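You operate a simulated robot arm through the tools that you are given. There is no shell and no other tool.

Carry out the task below with a simulated two-armed robot. There is one attempt and no reset: what you move stays moved.

## Task
Wire the awning lamp with the gauge its tag calls for, and prove it.
Fine: the chart gives the wire; it lies between the terminals, both levers shut; switch on till the lamp shines, then off.

The check looks at the end state, three seconds after you hand in, the way a careful person would. Anything else that was tipped, shoved, dropped, spilled or broken makes it a failure.

## Robot
Two 7-joint arms with fingered hands on one trunk that stands fixed in place. Base frame: the origin is at the foot of the trunk, x ahead of it, y to its left, z up; the work surface is at about z = 0.9. Units: m, rad, N and s.
The left shoulder is at [0.2, 0.135, 0.97], the right one opposite. Each reaches about 0.885 m from its shoulder. Payload 4 kg a hand.
The tool frame of a hand sits at the grasp point between the pads (the TCP): z along the fingers, y along the line on which they close. The tips reach 0.025 m beyond it. The gripper opens to 0.088 m; its body begins 0.029 m behind the TCP. The gripper is a hand of 4 fingers: y runs from the thumb to the fingers, the wrist lies at [-0.013, -0.106, -0.174] in the tool frame, and closing takes about 1.5 s.
Orientation is told as [roll, pitch, yaw] about the base's x, y, z axes, in that order, counted from this pose: with the fingers straight down and the wrist toward the robot, the tool's x, y and z point along [0, 1, 0], [1, 0, 0] and [0, 0, -1] of the base frame.

## Interface
- The arms move only by the tool apply_moves. It takes "left_deltas", "right_deltas" or both (then of equal length, played together; a hand with none holds still); each is a list of rows, each a list of 7 numbers: the shift along the tool's x, y, z in m, then the turn, a rotation vector about the tool's x, y, z in rad, then the finger opening in m, from 0 to 0.088. In form: [[dx, dy, dz, rx, ry, rz, hand], ...]. A call has 1 to 20 rows; each row shifts and turns the commanded pose from where the row before left it, along the tool's axes as they then stand. Each row takes 0.2 s and may step no farther than 0.05 m and 0.15 rad from the row before; otherwise, or with a gripper value out of range, the whole call is refused. Where a pose cannot be reached the arm comes as near as it can. A force on the tool above 40 N (or 10 N above the force at the start of the call, whichever is more), or a blocked arm, ends the call early, and 0.2 s more pass. Each finger travels about 0.153 m/s and halts on what it meets, pressing with about 32 N; the grip force reading is that of the motor and also rises with nothing between the fingers. The clock runs only during rows and for 0.2 s after the last one: add rows that do not move to give the fingers time. The reply holds the time, the measured pose of the TCP, the force on the tool along the base axes, the opening and the grip force, in the units named above and with some noise, with the torque about the TCP (base axes, N m) and any sound that the robot's microphone picked up.
- Cameras (640 x 400 px; columns grow to the right, rows downward): "scene" is now at [0.1164, 0.0578, 1.5715]; the picture's right is [0.73, -0.68, 0.00], its down [-0.50, -0.53, -0.69] and it looks along [0.47, 0.50, -0.73] (base axes); focal length 337 px, centre (320, 200). "left" rides on the left gripper at [-0.064, -0.083, -0.098] in its tool frame; the picture's right is [-0.62, -0.37, 0.69], its down [0.71, -0.63, 0.30] and it looks along [0.32, 0.68, 0.65] (tool axes); focal length 265 px, centre (320, 200). "right" rides on the right gripper at [0.064, -0.083, -0.098] in its tool frame; the picture's right is [-0.62, 0.37, -0.69], its down [-0.71, -0.63, 0.30] and it looks along [-0.32, 0.68, 0.65] (tool axes); focal length 265 px, centre (320, 200). There is no depth. A picture from a camera that has moved, and an enlarged one, comes with that camera's place and axes in the base frame and with its lens.
- camera(camera): a new picture of that camera. No time passes.
- move_column(by): slides the trunk up (or, below 0, down) by that many m; the arms and the scene camera ride with it, the base frame stays. It gives what a move gives, with no picture.
- grasp_type(shape, hand): the hand has 4 fingers and takes this shape, open, in about a second: jaw (thumb against the fingers, like two jaws); tri (thumb and two fingers); tip (a fingertip pinch); poke (one finger out to press); point (the index stretched); flat (the hand flat); cup (the hand cupped); fist (a fist). The gripper value then closes the fingers along that shape, each until it touches; the sizes above hold for jaw. It gives what a move gives, with no picture.
- head_to(pan, tilt): turns the head with the scene camera to pan (to the left, within 1.693 rad either way) and tilt (down, from -0.506 to 1.204), counted from straight ahead of the robot. It gives what a move gives.
- enlarge(camera, box): a new picture of the part [left, top, right, bottom] of that camera's present view, enlarged. No time passes.
- finish_job(): hands the job in; it is judged then, once.

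Nothing tells you positions but the pictures and the camera data. Unless the task says otherwise, let go and move clear before handing in.

The tools are called after "Request:" as name(argument=value, ...) on one line, values as JSON. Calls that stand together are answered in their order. apply_moves: Moves the arms, as the interface text tells. Its arguments: {"type":"object","properties":{"left_deltas":{"type":"array","items":{"type":"array","items":{"type":"number"}}},"right_deltas":{"type":"array","items":{"type":"array","items":{"type":"number"}}}},"required":[]} The other tools are called the same way: move_column (by) moves the trunk up or down; grasp_type (shape, hand) gives the hand a shape; head_to (pan, tilt) turns the head that bears the scene camera; camera (camera) takes a picture; enlarge (camera, box) takes an enlarged picture of a part of a camera's view; finish_job () hands the job in.

At the start:

```text
clock: 0.0
left_tool_pos: [0.4068, 0.4699, 1.2177]
left_tcp_rot: [0.0, -0.001, 0.0]
left_ft_force: [0.0, 0.2, -0.7]
left_torque: [0.0, 0.02, -0.02]
left_gripper_width: 0.0877
left_gripper_force: 0.0
left_shape: jaw
right_tool_pos: [0.628, 0.1103, 1.2315]
right_tcp_rot: [-0.002, 0.0, 0.001]
right_ft_force: [-0.4, -0.9, 0.2]
right_torque: [-0.03, 0.01, 0.0]
right_gripper_width: 0.0877
right_gripper_force: 0.0
right_shape: jaw
trunk travel left (down, up): [-0.575, 0.195]
head pan, tilt (commanded): [0.82, 0.813]
```

scene: 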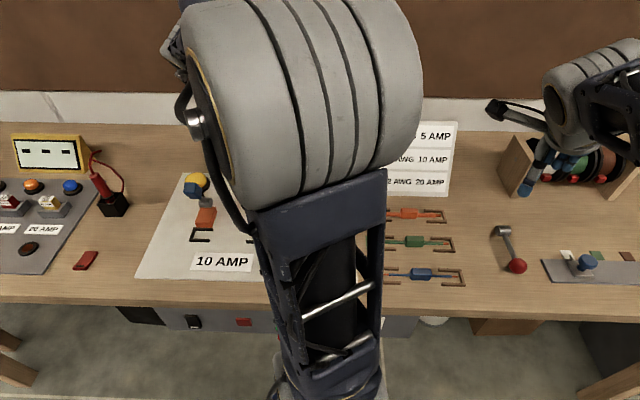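
right: 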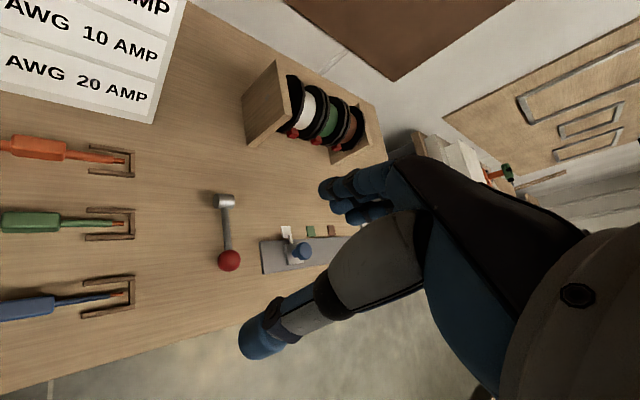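
left: 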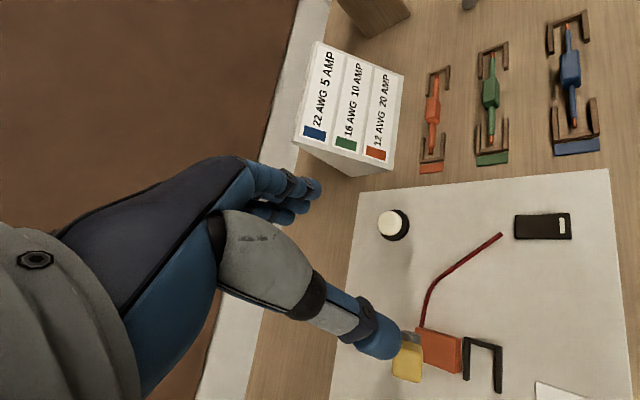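

I see a bench with a lamp board (tag 10 AMP), a chart (16 AWG green for 10 AMP) and three wires on clips. The arm blocks the scene view, so I'll look more closely before moving anything.

Request:
enlarge(camera="left", box=[280, 0, 640, 225])

Request:
enlarge(camera="left", box=[320, 180, 640, 400])

Request:
enlarge(camera="scene", box=[0, 120, 260, 320])

Request:
enlarge(camera="scene", box=[370, 110, 640, 310])

```text
1.78 times, centred on (460, 112) of left
camera zoom: at [0.3228, 0.4065, 1.3153], right [-0.37, -0.62, -0.69], down [-0.63, 0.71, -0.3], along [0.68, 0.32, -0.65], focal length 472 px, centre (71, 356)
```

zoom: 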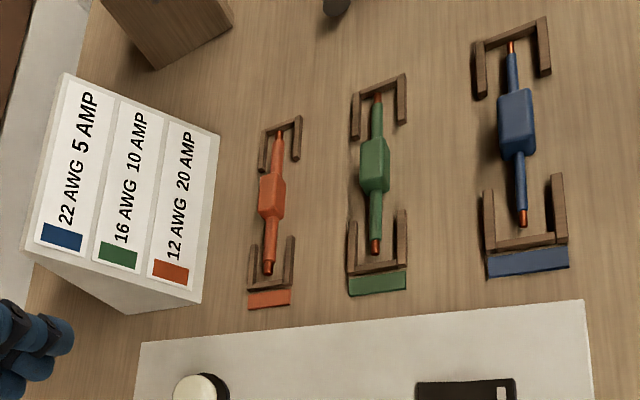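

```text
1.82 times, centred on (480, 290) of left
camera zoom: at [0.3228, 0.4065, 1.3153], right [-0.37, -0.62, -0.69], down [-0.63, 0.71, -0.3], along [0.68, 0.32, -0.65], focal length 483 px, centre (29, 36)
```

zoom: 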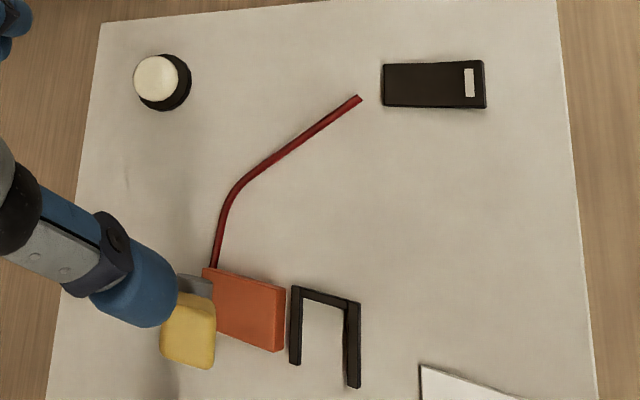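

```text
2.00 times, centred on (130, 220) of scene
camera zoom: at [0.1164, 0.0578, 1.5715], right [0.73, -0.68, 0.0], down [-0.5, -0.53, -0.69], along [0.47, 0.5, -0.73], focal length 674 px, centre (700, 160)
```

zoom: 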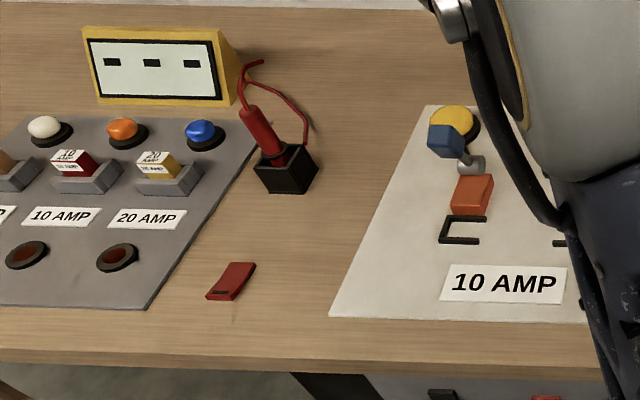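

```text
2.00 times, centred on (505, 210) of scene
camera zoom: at [0.1164, 0.0578, 1.5715], right [0.73, -0.68, 0.0], down [-0.5, -0.53, -0.69], along [0.47, 0.5, -0.73], focal length 674 px, centre (-50, 180)
```

zoom: 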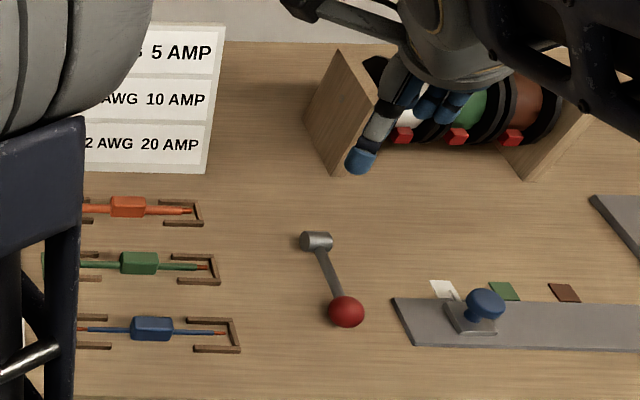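

The board's tag reads 10 AMP, which the chart maps to 16 AWG (green). I'll pan the head to survey the whole bench before moving the arms.

Request:
head_to(pan=1.3, tilt=0.75)

Request:
camera(camera="scene")

Request:
head_to(pan=0.3, tilt=0.8)

Request:
camera(camera="scene")

Request:
head_to(pan=-0.5, tilt=0.7)

Request:
camera(camera="scene")

```text
clock: 0.9
left_tool_pos: [0.4078, 0.471, 1.2187]
left_tcp_rot: [0.001, 0.0, 0.0]
left_ft_force: [0.6, 1.0, 0.5]
left_torque: [-0.02, 0.0, 0.03]
left_gripper_width: 0.0876
left_gripper_force: 0.0
left_shape: jaw
right_tool_pos: [0.6267, 0.1108, 1.2314]
right_tcp_rot: [0.0, 0.0, -0.001]
right_ft_force: [-0.2, 0.5, -0.6]
right_torque: [-0.02, 0.03, 0.03]
right_gripper_width: 0.0878
right_gripper_force: 0.1
right_shape: jaw
trunk travel left (down, up): [-0.575, 0.195]
head pan, tilt (commanded): [1.3, 0.75]
```

```text
taken
camera scene: at [0.084, 0.0792, 1.5766], right [0.96, -0.27, 0.0], down [-0.18, -0.66, -0.73], along [0.2, 0.7, -0.68], focal length 337 px, centre (320, 200)
```

scene: 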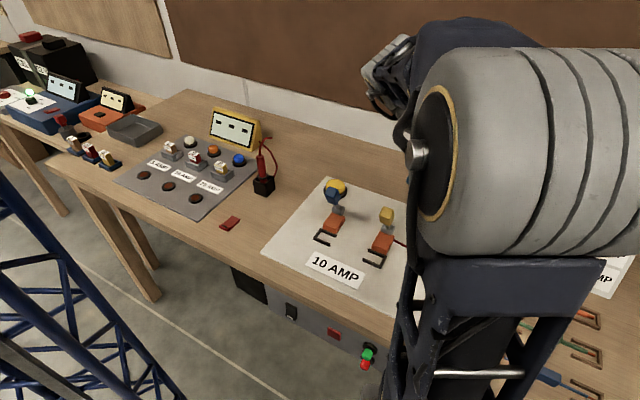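

```text
clock: 2.2
left_tool_pos: [0.4079, 0.4707, 1.2183]
left_tcp_rot: [0.0, -0.001, 0.0]
left_ft_force: [0.2, -1.0, -0.7]
left_torque: [0.01, -0.01, -0.04]
left_gripper_width: 0.0876
left_gripper_force: 0.1
left_shape: jaw
right_tool_pos: [0.6282, 0.1108, 1.2309]
right_tcp_rot: [0.001, 0.0, -0.001]
right_ft_force: [0.2, -1.0, -0.2]
right_torque: [0.02, -0.03, -0.02]
right_gripper_width: 0.0875
right_gripper_force: 0.1
right_shape: jaw
trunk travel left (down, up): [-0.575, 0.195]
head pan, tilt (commanded): [0.3, 0.799]
```

```text
taken
camera scene: at [0.1389, 0.0232, 1.5726], right [0.3, -0.95, 0.0], down [-0.68, -0.21, -0.7], along [0.67, 0.21, -0.72], focal length 337 px, centre (320, 200)
```

scene: 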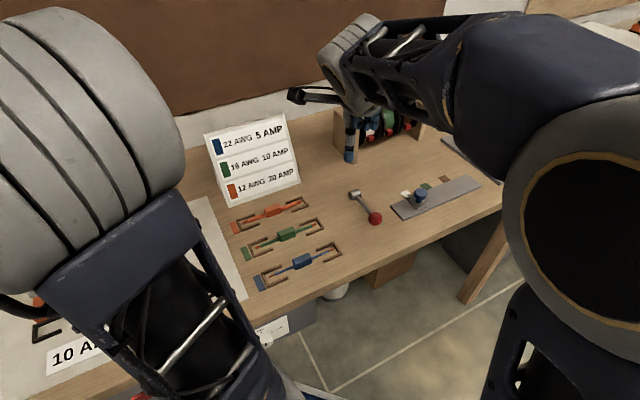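

```text
clock: 3.3
left_tool_pos: [0.4076, 0.4707, 1.2185]
left_tcp_rot: [0.002, 0.0, -0.001]
left_ft_force: [-0.2, 0.3, 0.5]
left_torque: [-0.01, 0.0, 0.01]
left_gripper_width: 0.0871
left_gripper_force: 0.0
left_shape: jaw
right_tool_pos: [0.6279, 0.1101, 1.2318]
right_tcp_rot: [-0.001, -0.001, -0.001]
right_ft_force: [-0.1, -0.1, -0.4]
right_torque: [-0.01, 0.0, -0.03]
right_gripper_width: 0.0876
right_gripper_force: 0.1
right_shape: jaw
trunk travel left (down, up): [-0.575, 0.195]
head pan, tilt (commanded): [-0.499, 0.7]
```

```text
taken
camera scene: at [0.1364, -0.0413, 1.5809], right [-0.48, -0.88, 0.0], down [-0.57, 0.31, -0.76], along [0.67, -0.37, -0.64], focal length 337 px, centre (320, 200)
```

scene: 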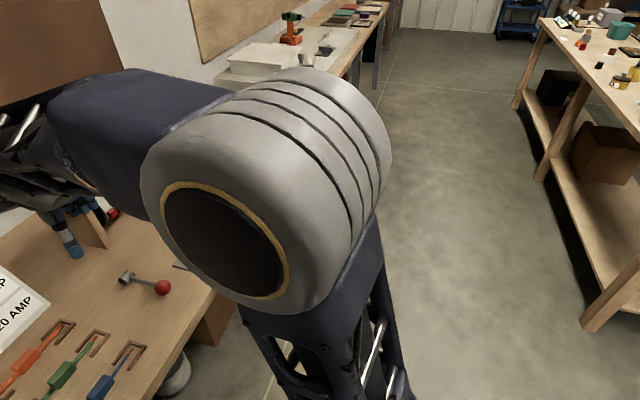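

I make out the bench turned about 43° to the robot, the green wire at about (0.61, 0.26), and the lamp board around (0.35, 0.5) hidden behind the left arm. I'll swing the left arm up and to the left to clear the view.

Request:
apply_moves(left_deltas=[[0.035, -0.03, 0, 0, 0, 0, 0.0876], [0.035, -0.03, 0, 0, 0, 0, 0.0876], [0.035, -0.03, 0, 0, 0, 0, 0.0876], [0.035, -0.03, 0, 0, 0, 0, 0.0876], [0.035, -0.03, 0, 0, 0, 0, 0.0876], [0.035, -0.03, 0, 0, 0, 0, 0.0876], [0.035, -0.03, 0, 0, 0, 0, 0.0876], [0.035, -0.03, 0, 0, 0, 0, 0.0876]])

Request:
head_to(pan=0.82, tilt=0.813)

Request:
camera(camera="scene")

Request:
camera(camera="left")

```text
clock: 5.1
left_tool_pos: [0.1737, 0.7344, 1.2159]
left_tcp_rot: [-0.002, -0.002, -0.001]
left_ft_force: [0.0, 0.5, -0.8]
left_torque: [-0.01, 0.02, -0.02]
left_gripper_width: 0.0877
left_gripper_force: 0.1
left_shape: jaw
left hand out of reach, approached as far as the arm can: row 8
right_tool_pos: [0.6283, 0.111, 1.232]
right_tcp_rot: [0.0, -0.001, -0.001]
right_ft_force: [0.1, 0.8, 0.3]
right_torque: [-0.02, -0.01, -0.05]
right_gripper_width: 0.0879
right_gripper_force: 0.0
right_shape: jaw
trunk travel left (down, up): [-0.575, 0.195]
head pan, tilt (commanded): [-0.499, 0.7]
```

```text
clock: 6.6
left_tool_pos: [0.1738, 0.7349, 1.2161]
left_tcp_rot: [-0.001, -0.001, 0.0]
left_ft_force: [0.5, 0.2, -0.2]
left_torque: [0.01, -0.02, -0.02]
left_gripper_width: 0.0878
left_gripper_force: 0.0
left_shape: jaw
right_tool_pos: [0.6278, 0.1102, 1.2321]
right_tcp_rot: [-0.001, 0.0, 0.001]
right_ft_force: [0.2, 0.7, 0.0]
right_torque: [-0.01, 0.03, -0.03]
right_gripper_width: 0.0876
right_gripper_force: 0.1
right_shape: jaw
trunk travel left (down, up): [-0.575, 0.195]
head pan, tilt (commanded): [0.82, 0.813]
```

```text
taken
camera scene: at [0.1164, 0.0579, 1.5715], right [0.73, -0.68, 0.0], down [-0.5, -0.53, -0.69], along [0.47, 0.5, -0.73], focal length 337 px, centre (320, 200)
```

scene: 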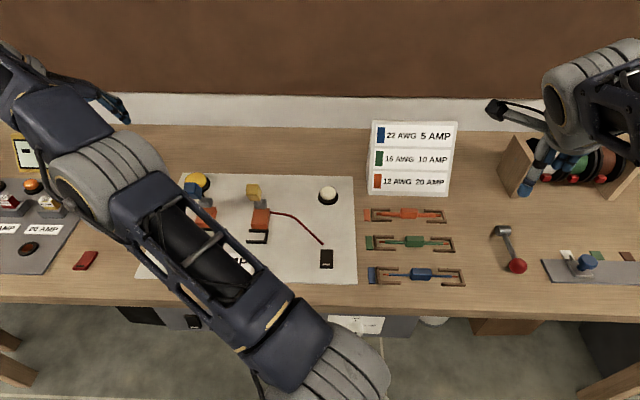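

```text
taken
camera left: at [0.0897, 0.6698, 1.3129], right [-0.37, -0.62, -0.69], down [-0.63, 0.71, -0.3], along [0.68, 0.32, -0.65], focal length 265 px, centre (320, 200)
```

left: 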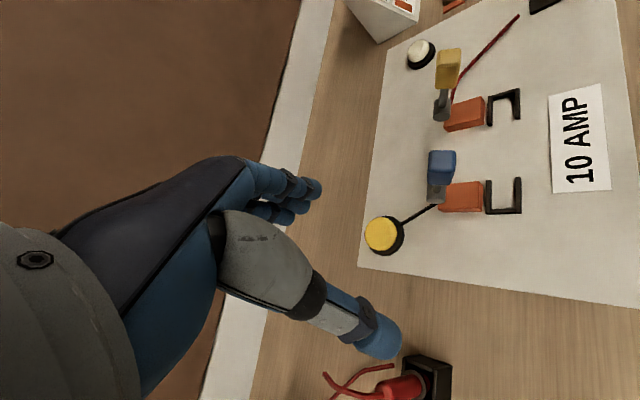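

The view is clear now: two orange lever terminals (blue and yellow knobs), a yellow lamp, a white round part, a black rocker switch and the three wires. I'll zoom in on the details.

Request:
enlarge(camera="left", box=[350, 20, 640, 270])

Request:
enlarge(camera="scene", box=[170, 165, 370, 290])

Request:
enlarge(camera="scene", box=[350, 190, 480, 290])

Request:
camera(camera="right")

```text
1.60 times, centred on (495, 145) of left
camera zoom: at [0.0897, 0.6698, 1.3129], right [-0.37, -0.62, -0.69], down [-0.63, 0.71, -0.3], along [0.68, 0.32, -0.65], focal length 425 px, centre (40, 288)
```

zoom: 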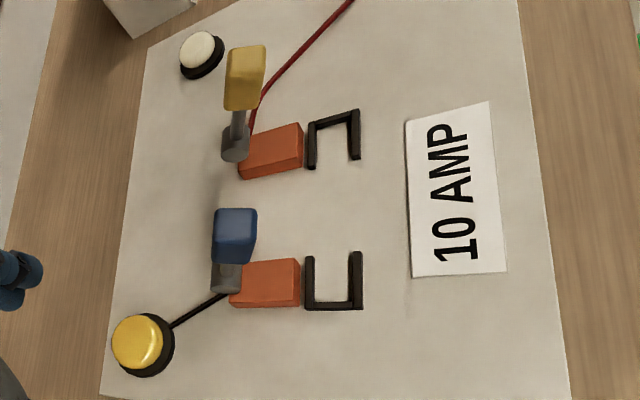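

```text
3.20 times, centred on (270, 228) of scene
camera zoom: at [0.1164, 0.0579, 1.5715], right [0.73, -0.68, 0.0], down [-0.5, -0.53, -0.69], along [0.47, 0.5, -0.73], focal length 1079 px, centre (480, 112)
```

zoom: 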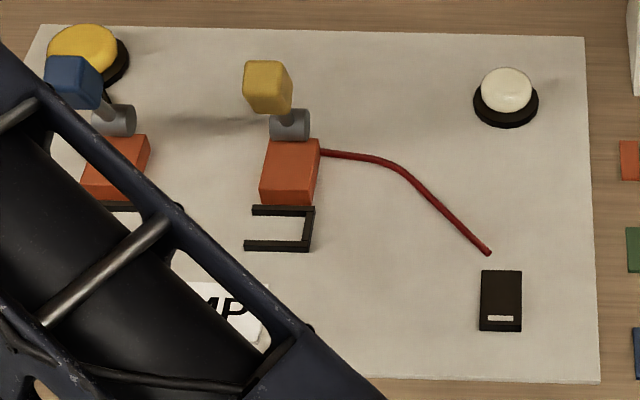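

```text
4.00 times, centred on (415, 240) of scene
camera zoom: at [0.1164, 0.0579, 1.5715], right [0.73, -0.68, 0.0], down [-0.5, -0.53, -0.69], along [0.47, 0.5, -0.73], focal length 1348 px, centre (-60, 40)
```

zoom: 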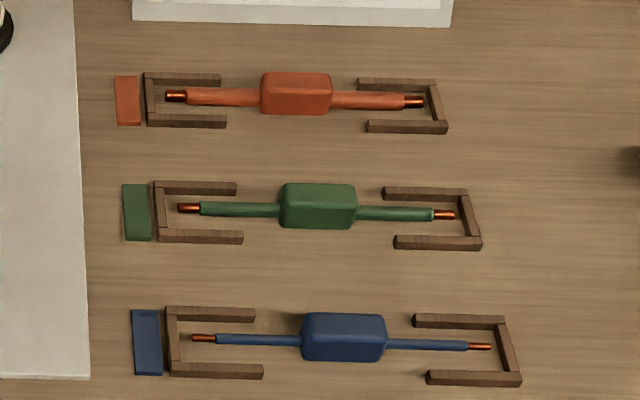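

```text
taken
camera right: at [0.5456, 0.1738, 1.3293], right [0.37, -0.62, 0.69], down [-0.63, -0.71, -0.3], along [0.68, -0.32, -0.65], focal length 265 px, centre (320, 200)
```

right: 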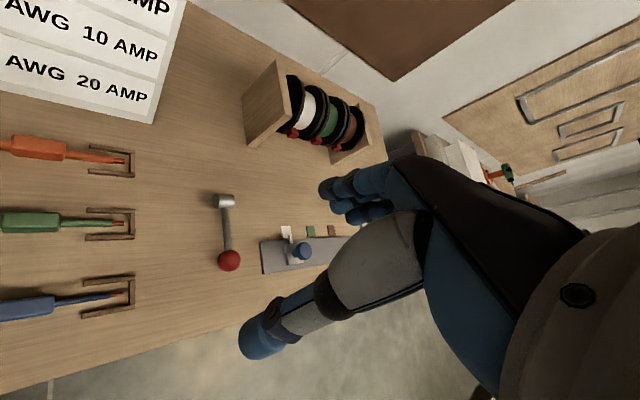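

The levers are up (open), with pivots behind the orange blocks and knobs leaning toward the robot, so shutting should swing them forward over the black brackets. First I'll move the right arm aside to the right, then bring the left hand over the green wire at about (0.613, 0.256), turned 45°.

Request:
apply_moves(right_deltas=[[-0.045, -0.018, 0, 0, 0, 0, 0.0876], [-0.045, -0.018, 0, 0, 0, 0, 0.0876], [-0.045, -0.018, 0, 0, 0, 0, 0.0876], [-0.045, -0.018, 0, 0, 0, 0, 0.0876], [-0.045, -0.018, 0, 0, 0, 0, 0.0876], [-0.045, -0.018, 0, 0, 0, 0, 0.0876], [-0.045, -0.018, 0, 0, 0, 0, 0.0876], [-0.045, -0.018, 0, 0, 0, 0, 0.0876], [-0.045, -0.018, 0, 0, 0, 0, 0.0876]])

Request:
apply_moves(left_deltas=[[-0.0342, 0.0314, 0, 0, 0, 0, 0.0876], [-0.0342, 0.0314, 0, 0, 0, 0, 0.0876], [-0.0342, 0.0314, 0, 0, 0, 0, 0.0876], [-0.0342, 0.0314, 0, 0, 0, 0, 0.0876], [-0.0342, 0.0314, 0, 0, 0, 0, 0.0876], [-0.0342, 0.0314, 0, 0, 0, 0, 0.0876], [-0.0342, 0.0314, 0, 0, 0, 0, 0.0876], [-0.0342, 0.0314, 0, 0, 0, 0, 0.0876], [-0.0342, 0.0314, 0, 0, 0, 0, 0.0876], [-0.0342, 0.0314, 0, 0, 0, 0, 0.0876], [-0.0342, 0.0314, 0, 0, 0, 0, 0.0876], [-0.0342, 0.0314, 0, 0, 0, 0, 0.0876], [-0.0342, 0.0314, 0, 0, 0, 0, 0.0876], [-0.0342, 0.0314, 0, 0, 0, 0, 0.0876], [0, 0, 0, 0, 0, -0.131, 0.07], [0, 0, 0, 0, 0, -0.131, 0.06], [0, 0, 0, 0, 0, -0.131, 0.06], [0, 0, 0, 0, 0, -0.131, 0.06], [0, 0, 0, 0, 0, -0.131, 0.06], [0, 0, 0, 0, 0, -0.131, 0.06]])

Request:
camera(camera="left")

Request:
camera(camera="scene")

```text
clock: 8.6
left_tool_pos: [0.1738, 0.7348, 1.2164]
left_tcp_rot: [0.001, 0.002, 0.0]
left_ft_force: [-0.5, 0.0, -0.5]
left_torque: [0.0, 0.03, 0.0]
left_gripper_width: 0.0879
left_gripper_force: 0.0
left_shape: jaw
right_tool_pos: [0.4655, -0.2921, 1.2334]
right_tcp_rot: [-0.002, -0.002, 0.002]
right_ft_force: [-0.6, 0.8, -0.9]
right_torque: [-0.01, 0.0, 0.03]
right_gripper_width: 0.0877
right_gripper_force: 0.0
right_shape: jaw
trunk travel left (down, up): [-0.575, 0.195]
head pan, tilt (commanded): [0.82, 0.813]
```

```text
clock: 12.8
left_tool_pos: [0.6124, 0.2533, 1.215]
left_tcp_rot: [-0.001, -0.001, 0.787]
left_ft_force: [0.4, -0.3, 0.8]
left_torque: [0.04, 0.03, -0.01]
left_gripper_width: 0.0603
left_gripper_force: 0.1
left_shape: jaw
right_tool_pos: [0.4659, -0.292, 1.2325]
right_tcp_rot: [0.0, 0.001, -0.001]
right_ft_force: [-0.3, 0.4, 0.5]
right_torque: [0.02, 0.0, 0.02]
right_gripper_width: 0.0876
right_gripper_force: 0.1
right_shape: jaw
trunk travel left (down, up): [-0.575, 0.195]
head pan, tilt (commanded): [0.82, 0.813]
```

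```text
taken
camera left: at [0.5981, 0.1497, 1.3123], right [0.18, -0.7, -0.69], down [-0.95, 0.06, -0.3], along [0.25, 0.71, -0.65], focal length 265 px, centre (320, 200)
```

left: 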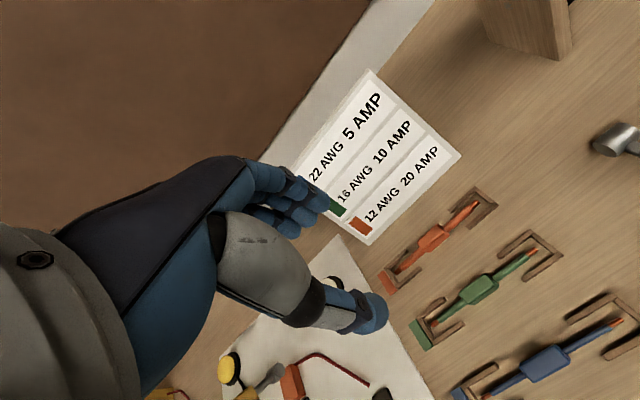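

```text
taken
camera scene: at [0.1163, 0.0579, 1.5715], right [0.73, -0.68, 0.0], down [-0.5, -0.53, -0.69], along [0.47, 0.5, -0.73], focal length 337 px, centre (320, 200)
```

scene: 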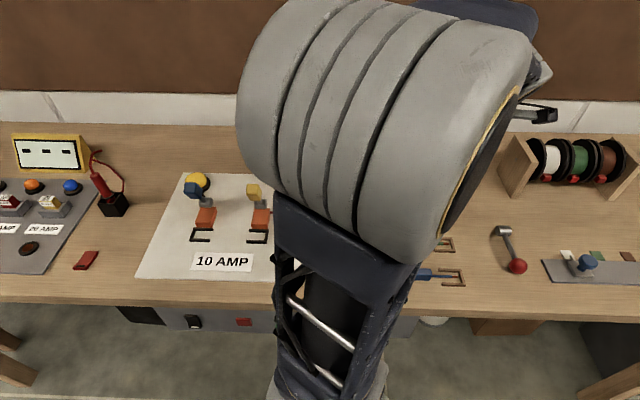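

The left hand hangs right over the green wire, and my check puts its box within about 3 mm of the grasp point. I'll zoom in to confirm alignment, and read both brackets precisely from the scene camera.

Request:
enlarge(camera="left", box=[380, 180, 640, 400])

Request:
enlarge(camera="scene", box=[130, 165, 290, 285])

```text
1.82 times, centred on (510, 290) of left
camera zoom: at [0.5981, 0.1497, 1.3123], right [0.18, -0.7, -0.69], down [-0.95, 0.06, -0.3], along [0.25, 0.71, -0.65], focal length 483 px, centre (-26, 36)
```

zoom: 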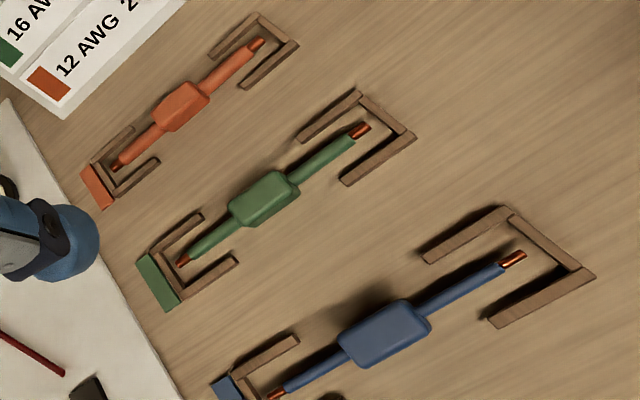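

```text
3.33 times, centred on (210, 225) of scene
camera zoom: at [0.1163, 0.0579, 1.5715], right [0.73, -0.68, 0.0], down [-0.5, -0.53, -0.69], along [0.47, 0.5, -0.73], focal length 1124 px, centre (687, 117)
```

zoom: 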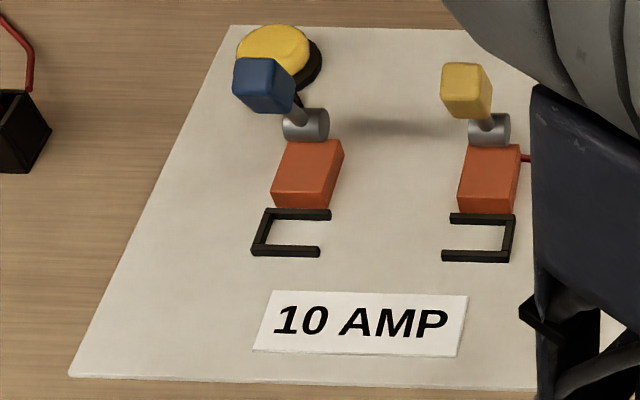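

The wire is aligned with the hand. I'll lower partway with the fingers at 6 cm, then check again.

Request:
apply_moves(left_deltas=[[0.002, 0, 0.04, 0, 0, 0, 0.06], [0, 0, 0.04, 0, 0, 0, 0.06], [0, 0, 0.04, 0, 0, 0, 0.06], [0, 0, 0.04, 0, 0, 0, 0.06], [0, 0, 0.04, 0, 0, 0, 0.06]])

Request:
camera(camera="left")

Request:
camera(camera="right")

```text
clock: 14.0
left_tool_pos: [0.6101, 0.2561, 1.0153]
left_tcp_rot: [0.001, 0.001, 0.786]
left_ft_force: [0.3, -0.4, -0.1]
left_torque: [0.01, 0.02, 0.0]
left_gripper_width: 0.0606
left_gripper_force: 0.1
left_shape: jaw
right_tool_pos: [0.4658, -0.2927, 1.233]
right_tcp_rot: [0.0, 0.001, 0.0]
right_ft_force: [0.5, 0.0, 0.5]
right_torque: [-0.02, -0.02, 0.0]
right_gripper_width: 0.0875
right_gripper_force: 0.1
right_shape: jaw
trunk travel left (down, up): [-0.575, 0.195]
head pan, tilt (commanded): [0.82, 0.813]
```

```text
taken
camera left: at [0.5965, 0.1512, 1.1125], right [0.18, -0.7, -0.69], down [-0.95, 0.06, -0.3], along [0.25, 0.71, -0.65], focal length 265 px, centre (320, 200)
```

left: 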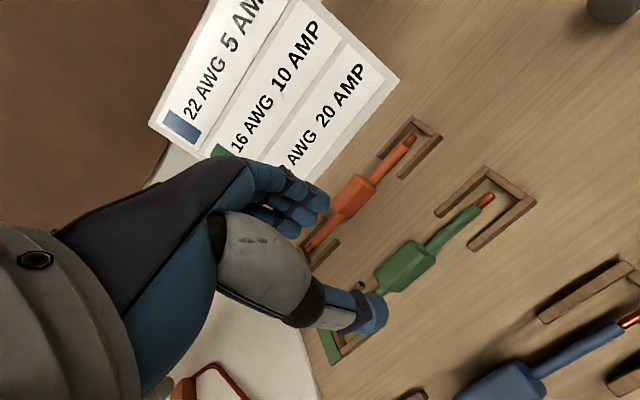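

```text
taken
camera right: at [0.3839, -0.2287, 1.3303], right [0.37, -0.62, 0.69], down [-0.63, -0.71, -0.3], along [0.68, -0.32, -0.65], focal length 265 px, centre (320, 200)
```

right: 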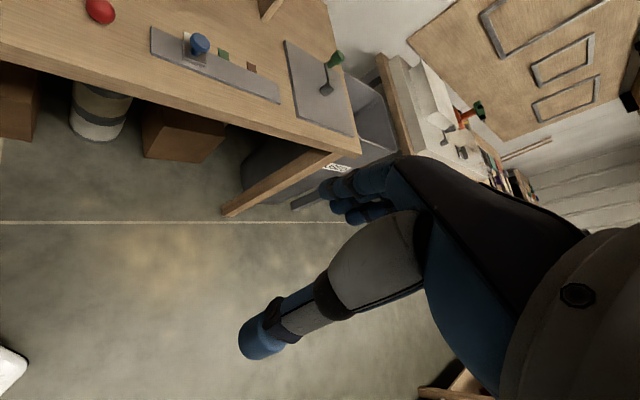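

Alignment is within a millimetre or so. I'll lower to about z = 0.927 and close on the green box.

Request:
apply_moves(left_deltas=[[0, 0, 0.03, 0, 0, 0, 0.06], [0, 0, 0.03, 0, 0, 0, 0.06], [0, 0, 0.02, 0, 0, 0, 0.06], [0, 0, 0.008, 0, 0, 0, 0.06]])

Request:
camera(camera="left")

```text
clock: 15.0
left_tool_pos: [0.6109, 0.2573, 0.9276]
left_tcp_rot: [-0.001, 0.001, 0.788]
left_ft_force: [0.0, 0.0, -0.7]
left_torque: [0.0, 0.02, 0.0]
left_gripper_width: 0.0606
left_gripper_force: 0.0
left_shape: jaw
right_tool_pos: [0.4674, -0.2929, 1.2319]
right_tcp_rot: [0.0, -0.001, 0.001]
right_ft_force: [0.1, 0.3, 0.7]
right_torque: [0.01, 0.02, 0.01]
right_gripper_width: 0.0876
right_gripper_force: 0.1
right_shape: jaw
trunk travel left (down, up): [-0.575, 0.195]
head pan, tilt (commanded): [0.82, 0.813]
```

```text
taken
camera left: at [0.5967, 0.1518, 1.025], right [0.18, -0.7, -0.69], down [-0.95, 0.06, -0.3], along [0.25, 0.71, -0.65], focal length 265 px, centre (320, 200)
```

left: 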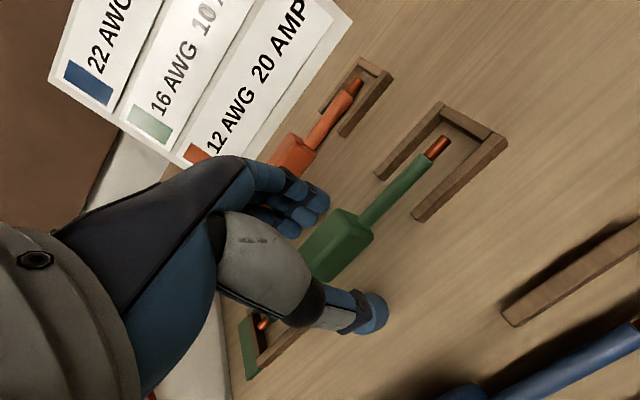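

The box sits between thumb and fingers. I'll close the grip.

Request:
apply_moves(left_deltas=[[0, 0, 0, 0, 0, 0, 0.05], [0, 0, 0, 0, 0, 0, 0.04], [0, 0, 0, 0, 0, 0, 0.03], [0, 0, 0, 0, 0, 0, 0.02], [0, 0, 0, 0, 0, 0, 0.01], [0, 0, 0, 0, 0, 0, 0.005], [0, 0, 0, 0, 0, 0, 0.0], [0, 0, 0, 0, 0, 0, 0.0], [0, 0, 0, 0, 0, 0, 0.0], [0, 0, 0, 0, 0, 0, 0.0]])

Request:
camera(camera="left")

```text
clock: 17.2
left_tool_pos: [0.6106, 0.2566, 0.9275]
left_tcp_rot: [0.001, 0.0, 0.788]
left_ft_force: [0.0, 0.3, 0.6]
left_torque: [0.0, -0.02, -0.05]
left_gripper_width: 0.0109
left_gripper_force: 31.6
left_shape: jaw
right_tool_pos: [0.466, -0.2928, 1.2317]
right_tcp_rot: [0.0, 0.0, 0.0]
right_ft_force: [-0.7, -0.1, 0.0]
right_torque: [-0.02, 0.0, -0.02]
right_gripper_width: 0.0876
right_gripper_force: 0.1
right_shape: jaw
trunk travel left (down, up): [-0.575, 0.195]
head pan, tilt (commanded): [0.82, 0.813]
```

```text
taken
camera left: at [0.5968, 0.152, 1.0251], right [0.18, -0.7, -0.69], down [-0.95, 0.06, -0.3], along [0.25, 0.71, -0.65], focal length 265 px, centre (320, 200)
```

left: 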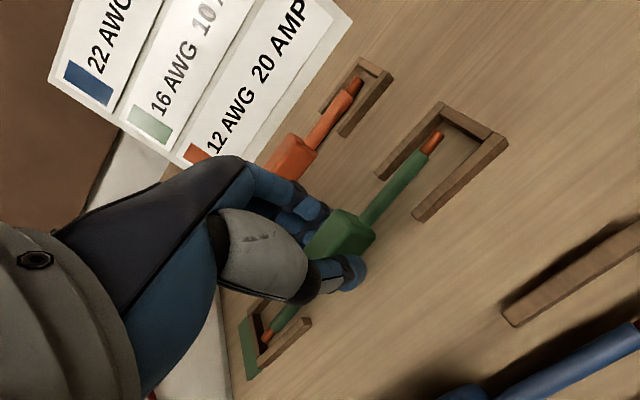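

The grip closed on something about 1.1 cm wide, with the fingers around the box. I'll lift slowly and check that it comes along.

Request:
apply_moves(left_deltas=[[0, 0, -0.01, 0, 0, 0, 0.0], [0, 0, -0.02, 0, 0, 0, 0.0], [0, 0, -0.03, 0, 0, 0, 0.0], [0, 0, 0, 0, 0, 0, 0.0]])

Request:
camera(camera="left")

```text
clock: 18.2
left_tool_pos: [0.6131, 0.2563, 0.9853]
left_tcp_rot: [0.001, 0.0, 0.788]
left_ft_force: [-0.4, 0.2, -0.7]
left_torque: [0.02, 0.02, -0.01]
left_gripper_width: 0.0106
left_gripper_force: 32.2
left_shape: jaw
right_tool_pos: [0.4673, -0.2918, 1.2321]
right_tcp_rot: [0.0, 0.001, 0.002]
right_ft_force: [-0.6, -0.5, -1.0]
right_torque: [0.04, 0.03, -0.02]
right_gripper_width: 0.0875
right_gripper_force: 0.0
right_shape: jaw
trunk travel left (down, up): [-0.575, 0.195]
head pan, tilt (commanded): [0.82, 0.813]
```

```text
taken
camera left: at [0.5989, 0.1512, 1.083], right [0.18, -0.7, -0.69], down [-0.95, 0.06, -0.3], along [0.25, 0.71, -0.65], focal length 265 px, centre (320, 200)
```

left: 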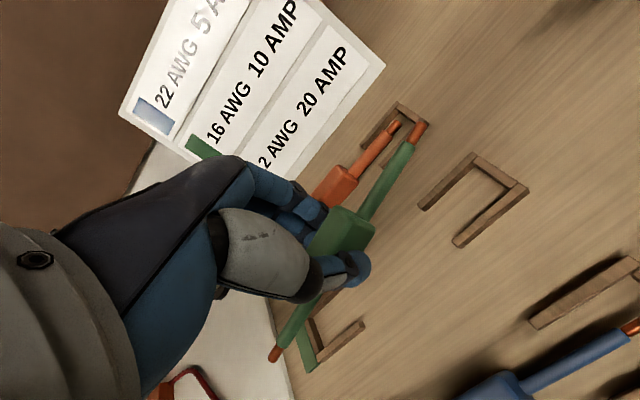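

The wire is up, but it looks slightly turned in the grip. I'll zoom in and measure how it lies before carrying it.

Request:
enlarge(camera="left", box=[220, 90, 480, 390])

Request:
camera(camera="scene")

```text
1.33 times, centred on (350, 240) of left
camera zoom: at [0.5989, 0.1512, 1.083], right [0.18, -0.7, -0.69], down [-0.95, 0.06, -0.3], along [0.25, 0.71, -0.65], focal length 354 px, centre (280, 147)
```

zoom: 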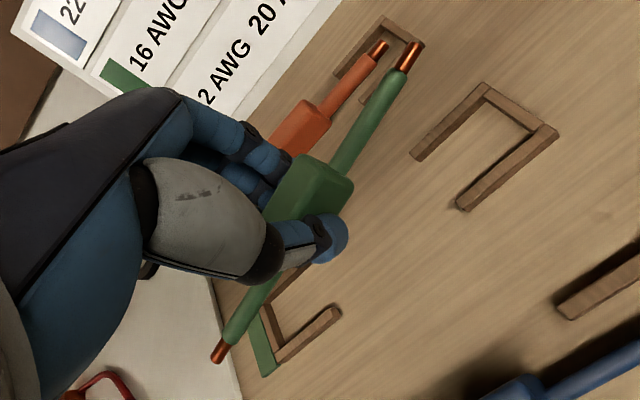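

```text
taken
camera scene: at [0.1165, 0.0578, 1.5715], right [0.73, -0.68, 0.0], down [-0.5, -0.53, -0.69], along [0.47, 0.5, -0.73], focal length 337 px, centre (320, 200)
```

scene: 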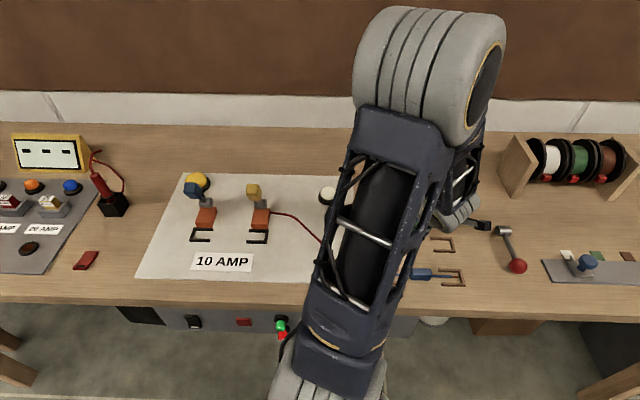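

The wire moved in the grip by either yaw or tilt, and one view can't tell which. I'll turn the right hand 90° so its camera gives a side view.

Request:
apply_moves(right_deltas=[[0, 0, 0, 0, 0, -0.143, 0.0876], [0, 0, 0, 0, 0, -0.143, 0.0876], [0, 0, 0, 0, 0, -0.143, 0.0876], [0, 0, 0, 0, 0, -0.143, 0.0876], [0, 0, 0, 0, 0, -0.143, 0.0876], [0, 0, 0, 0, 0, -0.143, 0.0876], [0, 0, 0, 0, 0, -0.143, 0.0876], [0, 0, 0, 0, 0, -0.143, 0.0876], [0, 0, 0, 0, 0, -0.143, 0.0876], [0, 0, 0, 0, 0, -0.143, 0.0876], [0, 0, 0, 0, 0, -0.143, 0.0876]])

Request:
camera(camera="right")

Request:
camera(camera="left")

```text
clock: 20.6
left_tool_pos: [0.6134, 0.2564, 0.9847]
left_tcp_rot: [-0.002, 0.001, 0.788]
left_ft_force: [-1.0, 0.8, -0.7]
left_torque: [-0.01, 0.0, -0.03]
left_gripper_width: 0.0106
left_gripper_force: 32.3
left_shape: jaw
right_tool_pos: [0.4662, -0.2951, 1.2319]
right_tcp_rot: [0.001, 0.0, 1.573]
right_ft_force: [-0.6, -0.1, -0.6]
right_torque: [0.01, 0.0, 0.02]
right_gripper_width: 0.0877
right_gripper_force: 0.1
right_shape: jaw
trunk travel left (down, up): [-0.575, 0.195]
head pan, tilt (commanded): [0.82, 0.813]
```

```text
taken
camera right: at [0.4033, -0.3787, 1.3295], right [0.62, 0.37, 0.69], down [0.72, -0.63, -0.3], along [0.32, 0.68, -0.65], focal length 265 px, centre (320, 200)
```

right: 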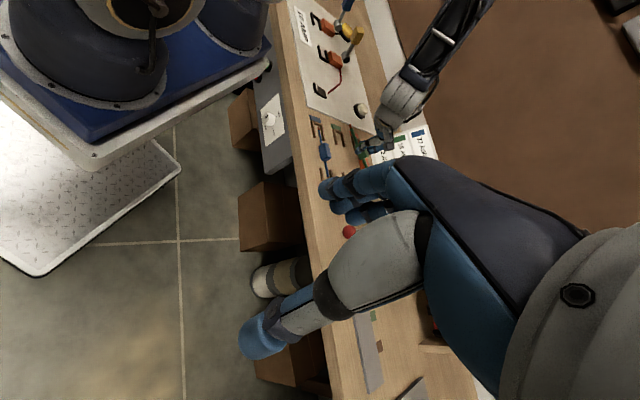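

```text
taken
camera left: at [0.5987, 0.1511, 1.0829], right [0.18, -0.7, -0.69], down [-0.95, 0.06, -0.3], along [0.25, 0.71, -0.65], focal length 265 px, centre (320, 200)
```

left: 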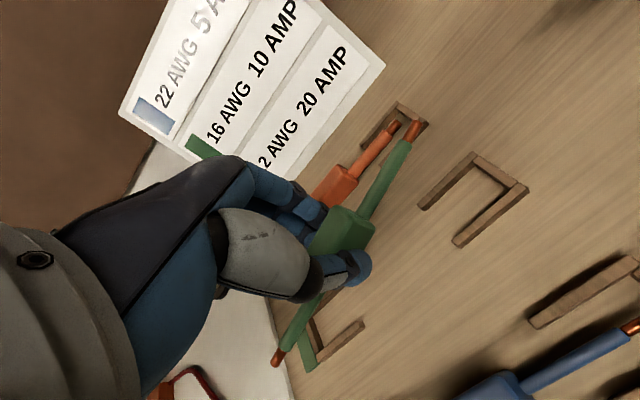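

Request:
enlarge(camera="right", box=[290, 90, 450, 190])

```text
4.00 times, centred on (370, 140) of right
camera zoom: at [0.4033, -0.3787, 1.3295], right [0.62, 0.37, 0.69], down [0.72, -0.63, -0.3], along [0.32, 0.68, -0.65], focal length 1062 px, centre (120, 440)
```

zoom: 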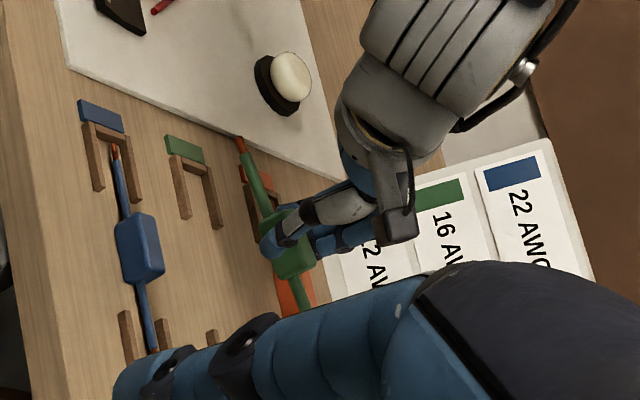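

I've measured it from both cameras: the wire is centred under the grasp point and level, but yawed about 0.28 rad in the grip. I'll raise it, carry it over the board centre (0.298, 0.579), and turn the hand to compensate.

Request:
apply_moves(left_deltas=[[0, 0, -0.045, 0, 0, 0, 0.0], [0, 0, -0.045, 0, 0, 0, 0.0], [0, 0, -0.045, 0, 0, 0, 0.0], [0.0455, 0.0008, 0, 0, 0, 0, 0.0], [0.0455, 0.0008, 0, 0, 0, 0, 0.0], [0.0455, 0.0008, 0, 0, 0, 0, 0.0], [0.0455, 0.0008, 0, 0, 0, 0, 0.0], [0.0455, 0.0008, 0, 0, 0, 0, 0.0], [0.0455, 0.0008, 0, 0, 0, 0, 0.0], [0.0455, 0.0008, 0, 0, 0, 0, 0.0], [0.0455, 0.0008, 0, 0, 0, 0, 0.0], [0.0455, 0.0008, 0, 0, 0, 0, 0.0], [0.0455, 0.0008, 0, 0, 0, 0, 0.0], [0, 0, 0, 0, 0, 0.14, 0.0], [0, 0, 0, 0, 0, 0.14, 0.0], [0, 0, 0, 0, 0, 0, 0.0]])

Request:
camera(camera="left")

Request:
camera(camera="right")

Request:
camera(camera="scene")

```text
clock: 24.0
left_tool_pos: [0.2935, 0.5838, 1.1235]
left_tcp_rot: [-0.001, 0.0, 0.504]
left_ft_force: [-0.1, -0.7, -0.4]
left_torque: [-0.04, -0.03, -0.02]
left_gripper_width: 0.0109
left_gripper_force: 32.0
left_shape: jaw
right_tool_pos: [0.4661, -0.2938, 1.232]
right_tcp_rot: [0.0, -0.001, 1.571]
right_ft_force: [0.5, -0.4, -0.5]
right_torque: [0.01, 0.01, 0.02]
right_gripper_width: 0.0875
right_gripper_force: 0.2
right_shape: jaw
trunk travel left (down, up): [-0.575, 0.195]
head pan, tilt (commanded): [0.82, 0.813]
```

```text
taken
camera left: at [0.2513, 0.4869, 1.2205], right [-0.02, -0.72, -0.69], down [-0.9, 0.32, -0.3], along [0.44, 0.61, -0.65], focal length 265 px, centre (320, 200)
```

left: 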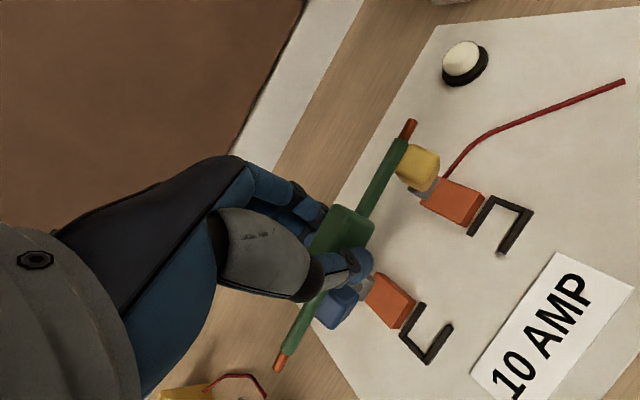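

```text
taken
camera right: at [0.4034, -0.3784, 1.3296], right [0.62, 0.37, 0.69], down [0.72, -0.63, -0.3], along [0.32, 0.68, -0.65], focal length 265 px, centre (320, 200)
```

right: 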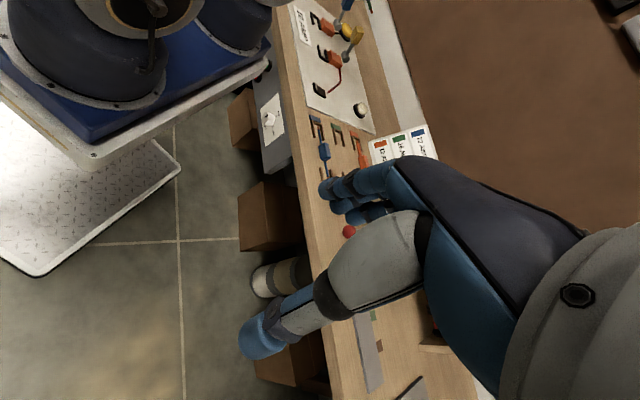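

```text
taken
camera scene: at [0.1164, 0.0578, 1.5715], right [0.73, -0.68, 0.0], down [-0.5, -0.53, -0.69], along [0.47, 0.5, -0.73], focal length 337 px, centre (320, 200)
```

scene: 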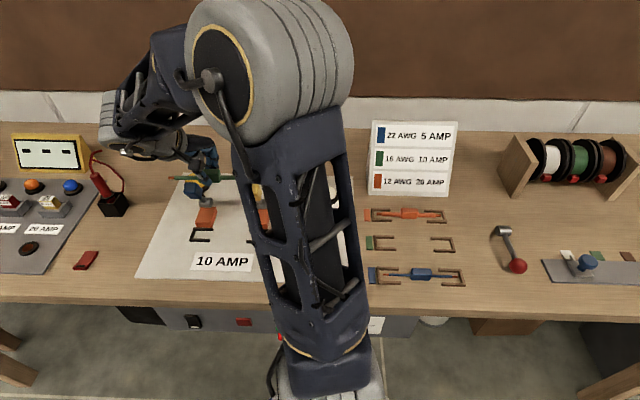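

The wire is over the board, and the scene camera sees the hand and left bracket. I'll zoom in on both views for alignment.

Request:
enlarge(camera="scene", box=[150, 140, 290, 260])

Request:
enlarge(camera="left", box=[250, 90, 570, 390])

Request:
enlarge(camera="right", box=[290, 0, 400, 120])

```text
3.33 times, centred on (220, 200) of scene
camera zoom: at [0.1164, 0.0578, 1.5715], right [0.73, -0.68, 0.0], down [-0.5, -0.53, -0.69], along [0.47, 0.5, -0.73], focal length 1124 px, centre (653, 200)
```

zoom: 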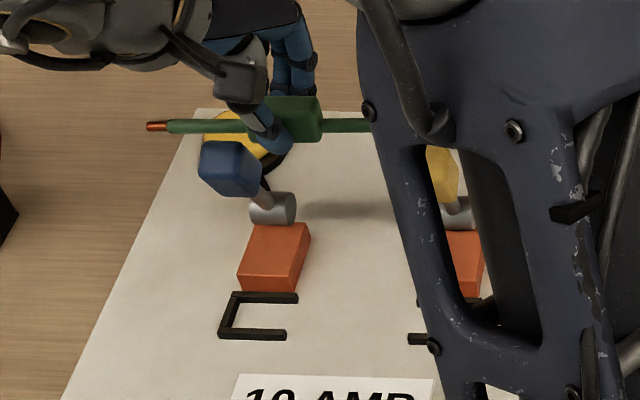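

```text
1.33 times, centred on (410, 240) of left
camera zoom: at [0.2513, 0.4869, 1.2205], right [-0.02, -0.72, -0.69], down [-0.9, 0.32, -0.3], along [0.44, 0.61, -0.65], focal length 354 px, centre (200, 147)
```

zoom: 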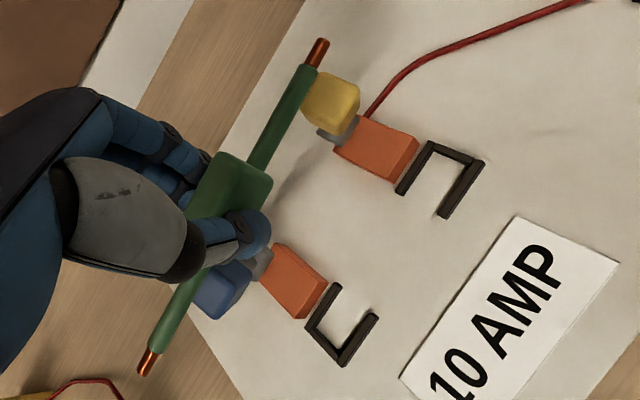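

```text
3.33 times, centred on (345, 60) of right
camera zoom: at [0.4034, -0.3784, 1.3296], right [0.62, 0.37, 0.69], down [0.72, -0.63, -0.3], along [0.32, 0.68, -0.65], focal length 885 px, centre (237, 667)
```

zoom: 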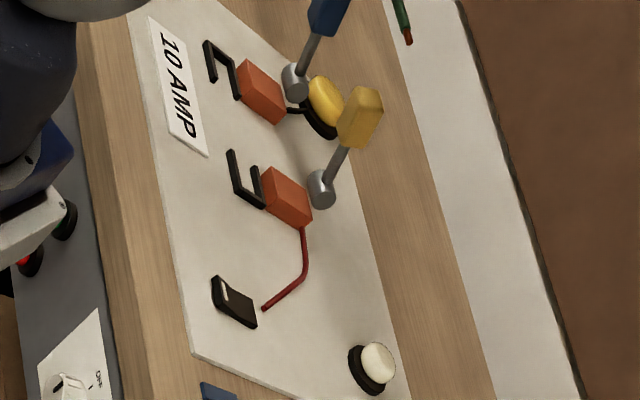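

Both views agree the wire centre is within about 2 mm of the bracket midpoint and its yaw matches the bracket line. I'll descend partway and re-measure, watching the clearance to the lever knobs.

Request:
apply_moves(left_deltas=[[0, 0, 0.04, 0, 0, 0, 0.0], [0, 0, 0.04, 0, 0, 0, 0.0], [0, 0, 0.04, 0, 0, 0, 0.0], [0, 0, 0.02, 0, 0, 0, 0.0]])

Request:
enlarge(camera="scene", box=[150, 140, 290, 260])

Request:
camera(camera="left")

Request:
enlarge(camera="right", box=[290, 0, 400, 120])

```text
clock: 25.0
left_tool_pos: [0.2938, 0.5838, 0.9833]
left_tcp_rot: [0.0, -0.001, 0.507]
left_ft_force: [0.4, -0.5, -0.5]
left_torque: [0.01, -0.01, 0.0]
left_gripper_width: 0.0107
left_gripper_force: 31.9
left_shape: jaw
right_tool_pos: [0.4666, -0.2951, 1.2314]
right_tcp_rot: [0.001, 0.001, 1.572]
right_ft_force: [-0.1, 0.1, 0.2]
right_torque: [0.03, 0.01, -0.02]
right_gripper_width: 0.0877
right_gripper_force: 0.0
right_shape: jaw
trunk travel left (down, up): [-0.575, 0.195]
head pan, tilt (commanded): [0.82, 0.813]
```

```text
3.33 times, centred on (220, 200) of scene
camera zoom: at [0.1164, 0.0576, 1.5715], right [0.73, -0.68, 0.0], down [-0.5, -0.53, -0.69], along [0.47, 0.5, -0.73], focal length 1124 px, centre (653, 200)
```

zoom: 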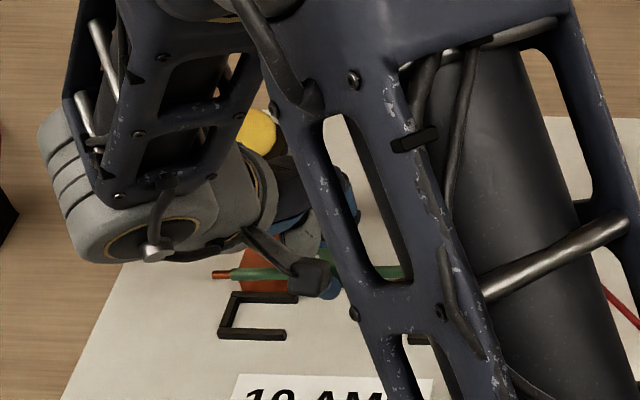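

```text
taken
camera left: at [0.2514, 0.487, 1.0796], right [-0.02, -0.72, -0.69], down [-0.9, 0.32, -0.3], along [0.44, 0.62, -0.65], focal length 265 px, centre (320, 200)
```

left: 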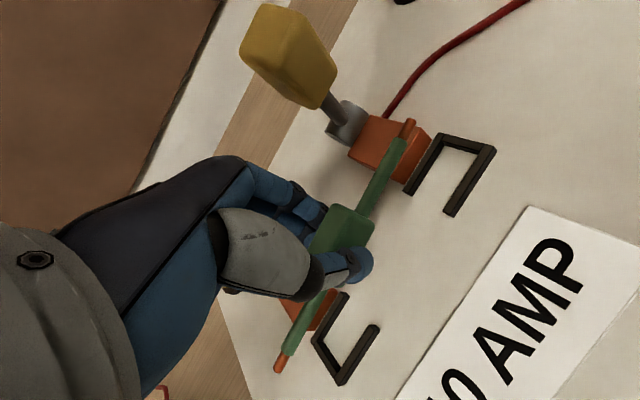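

```text
3.33 times, centred on (345, 60) of right
camera zoom: at [0.4033, -0.3786, 1.3296], right [0.62, 0.37, 0.69], down [0.72, -0.63, -0.3], along [0.32, 0.68, -0.65], focal length 885 px, centre (237, 667)
```

zoom: 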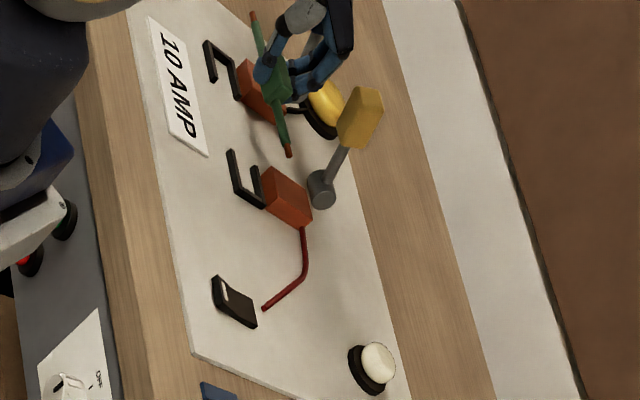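

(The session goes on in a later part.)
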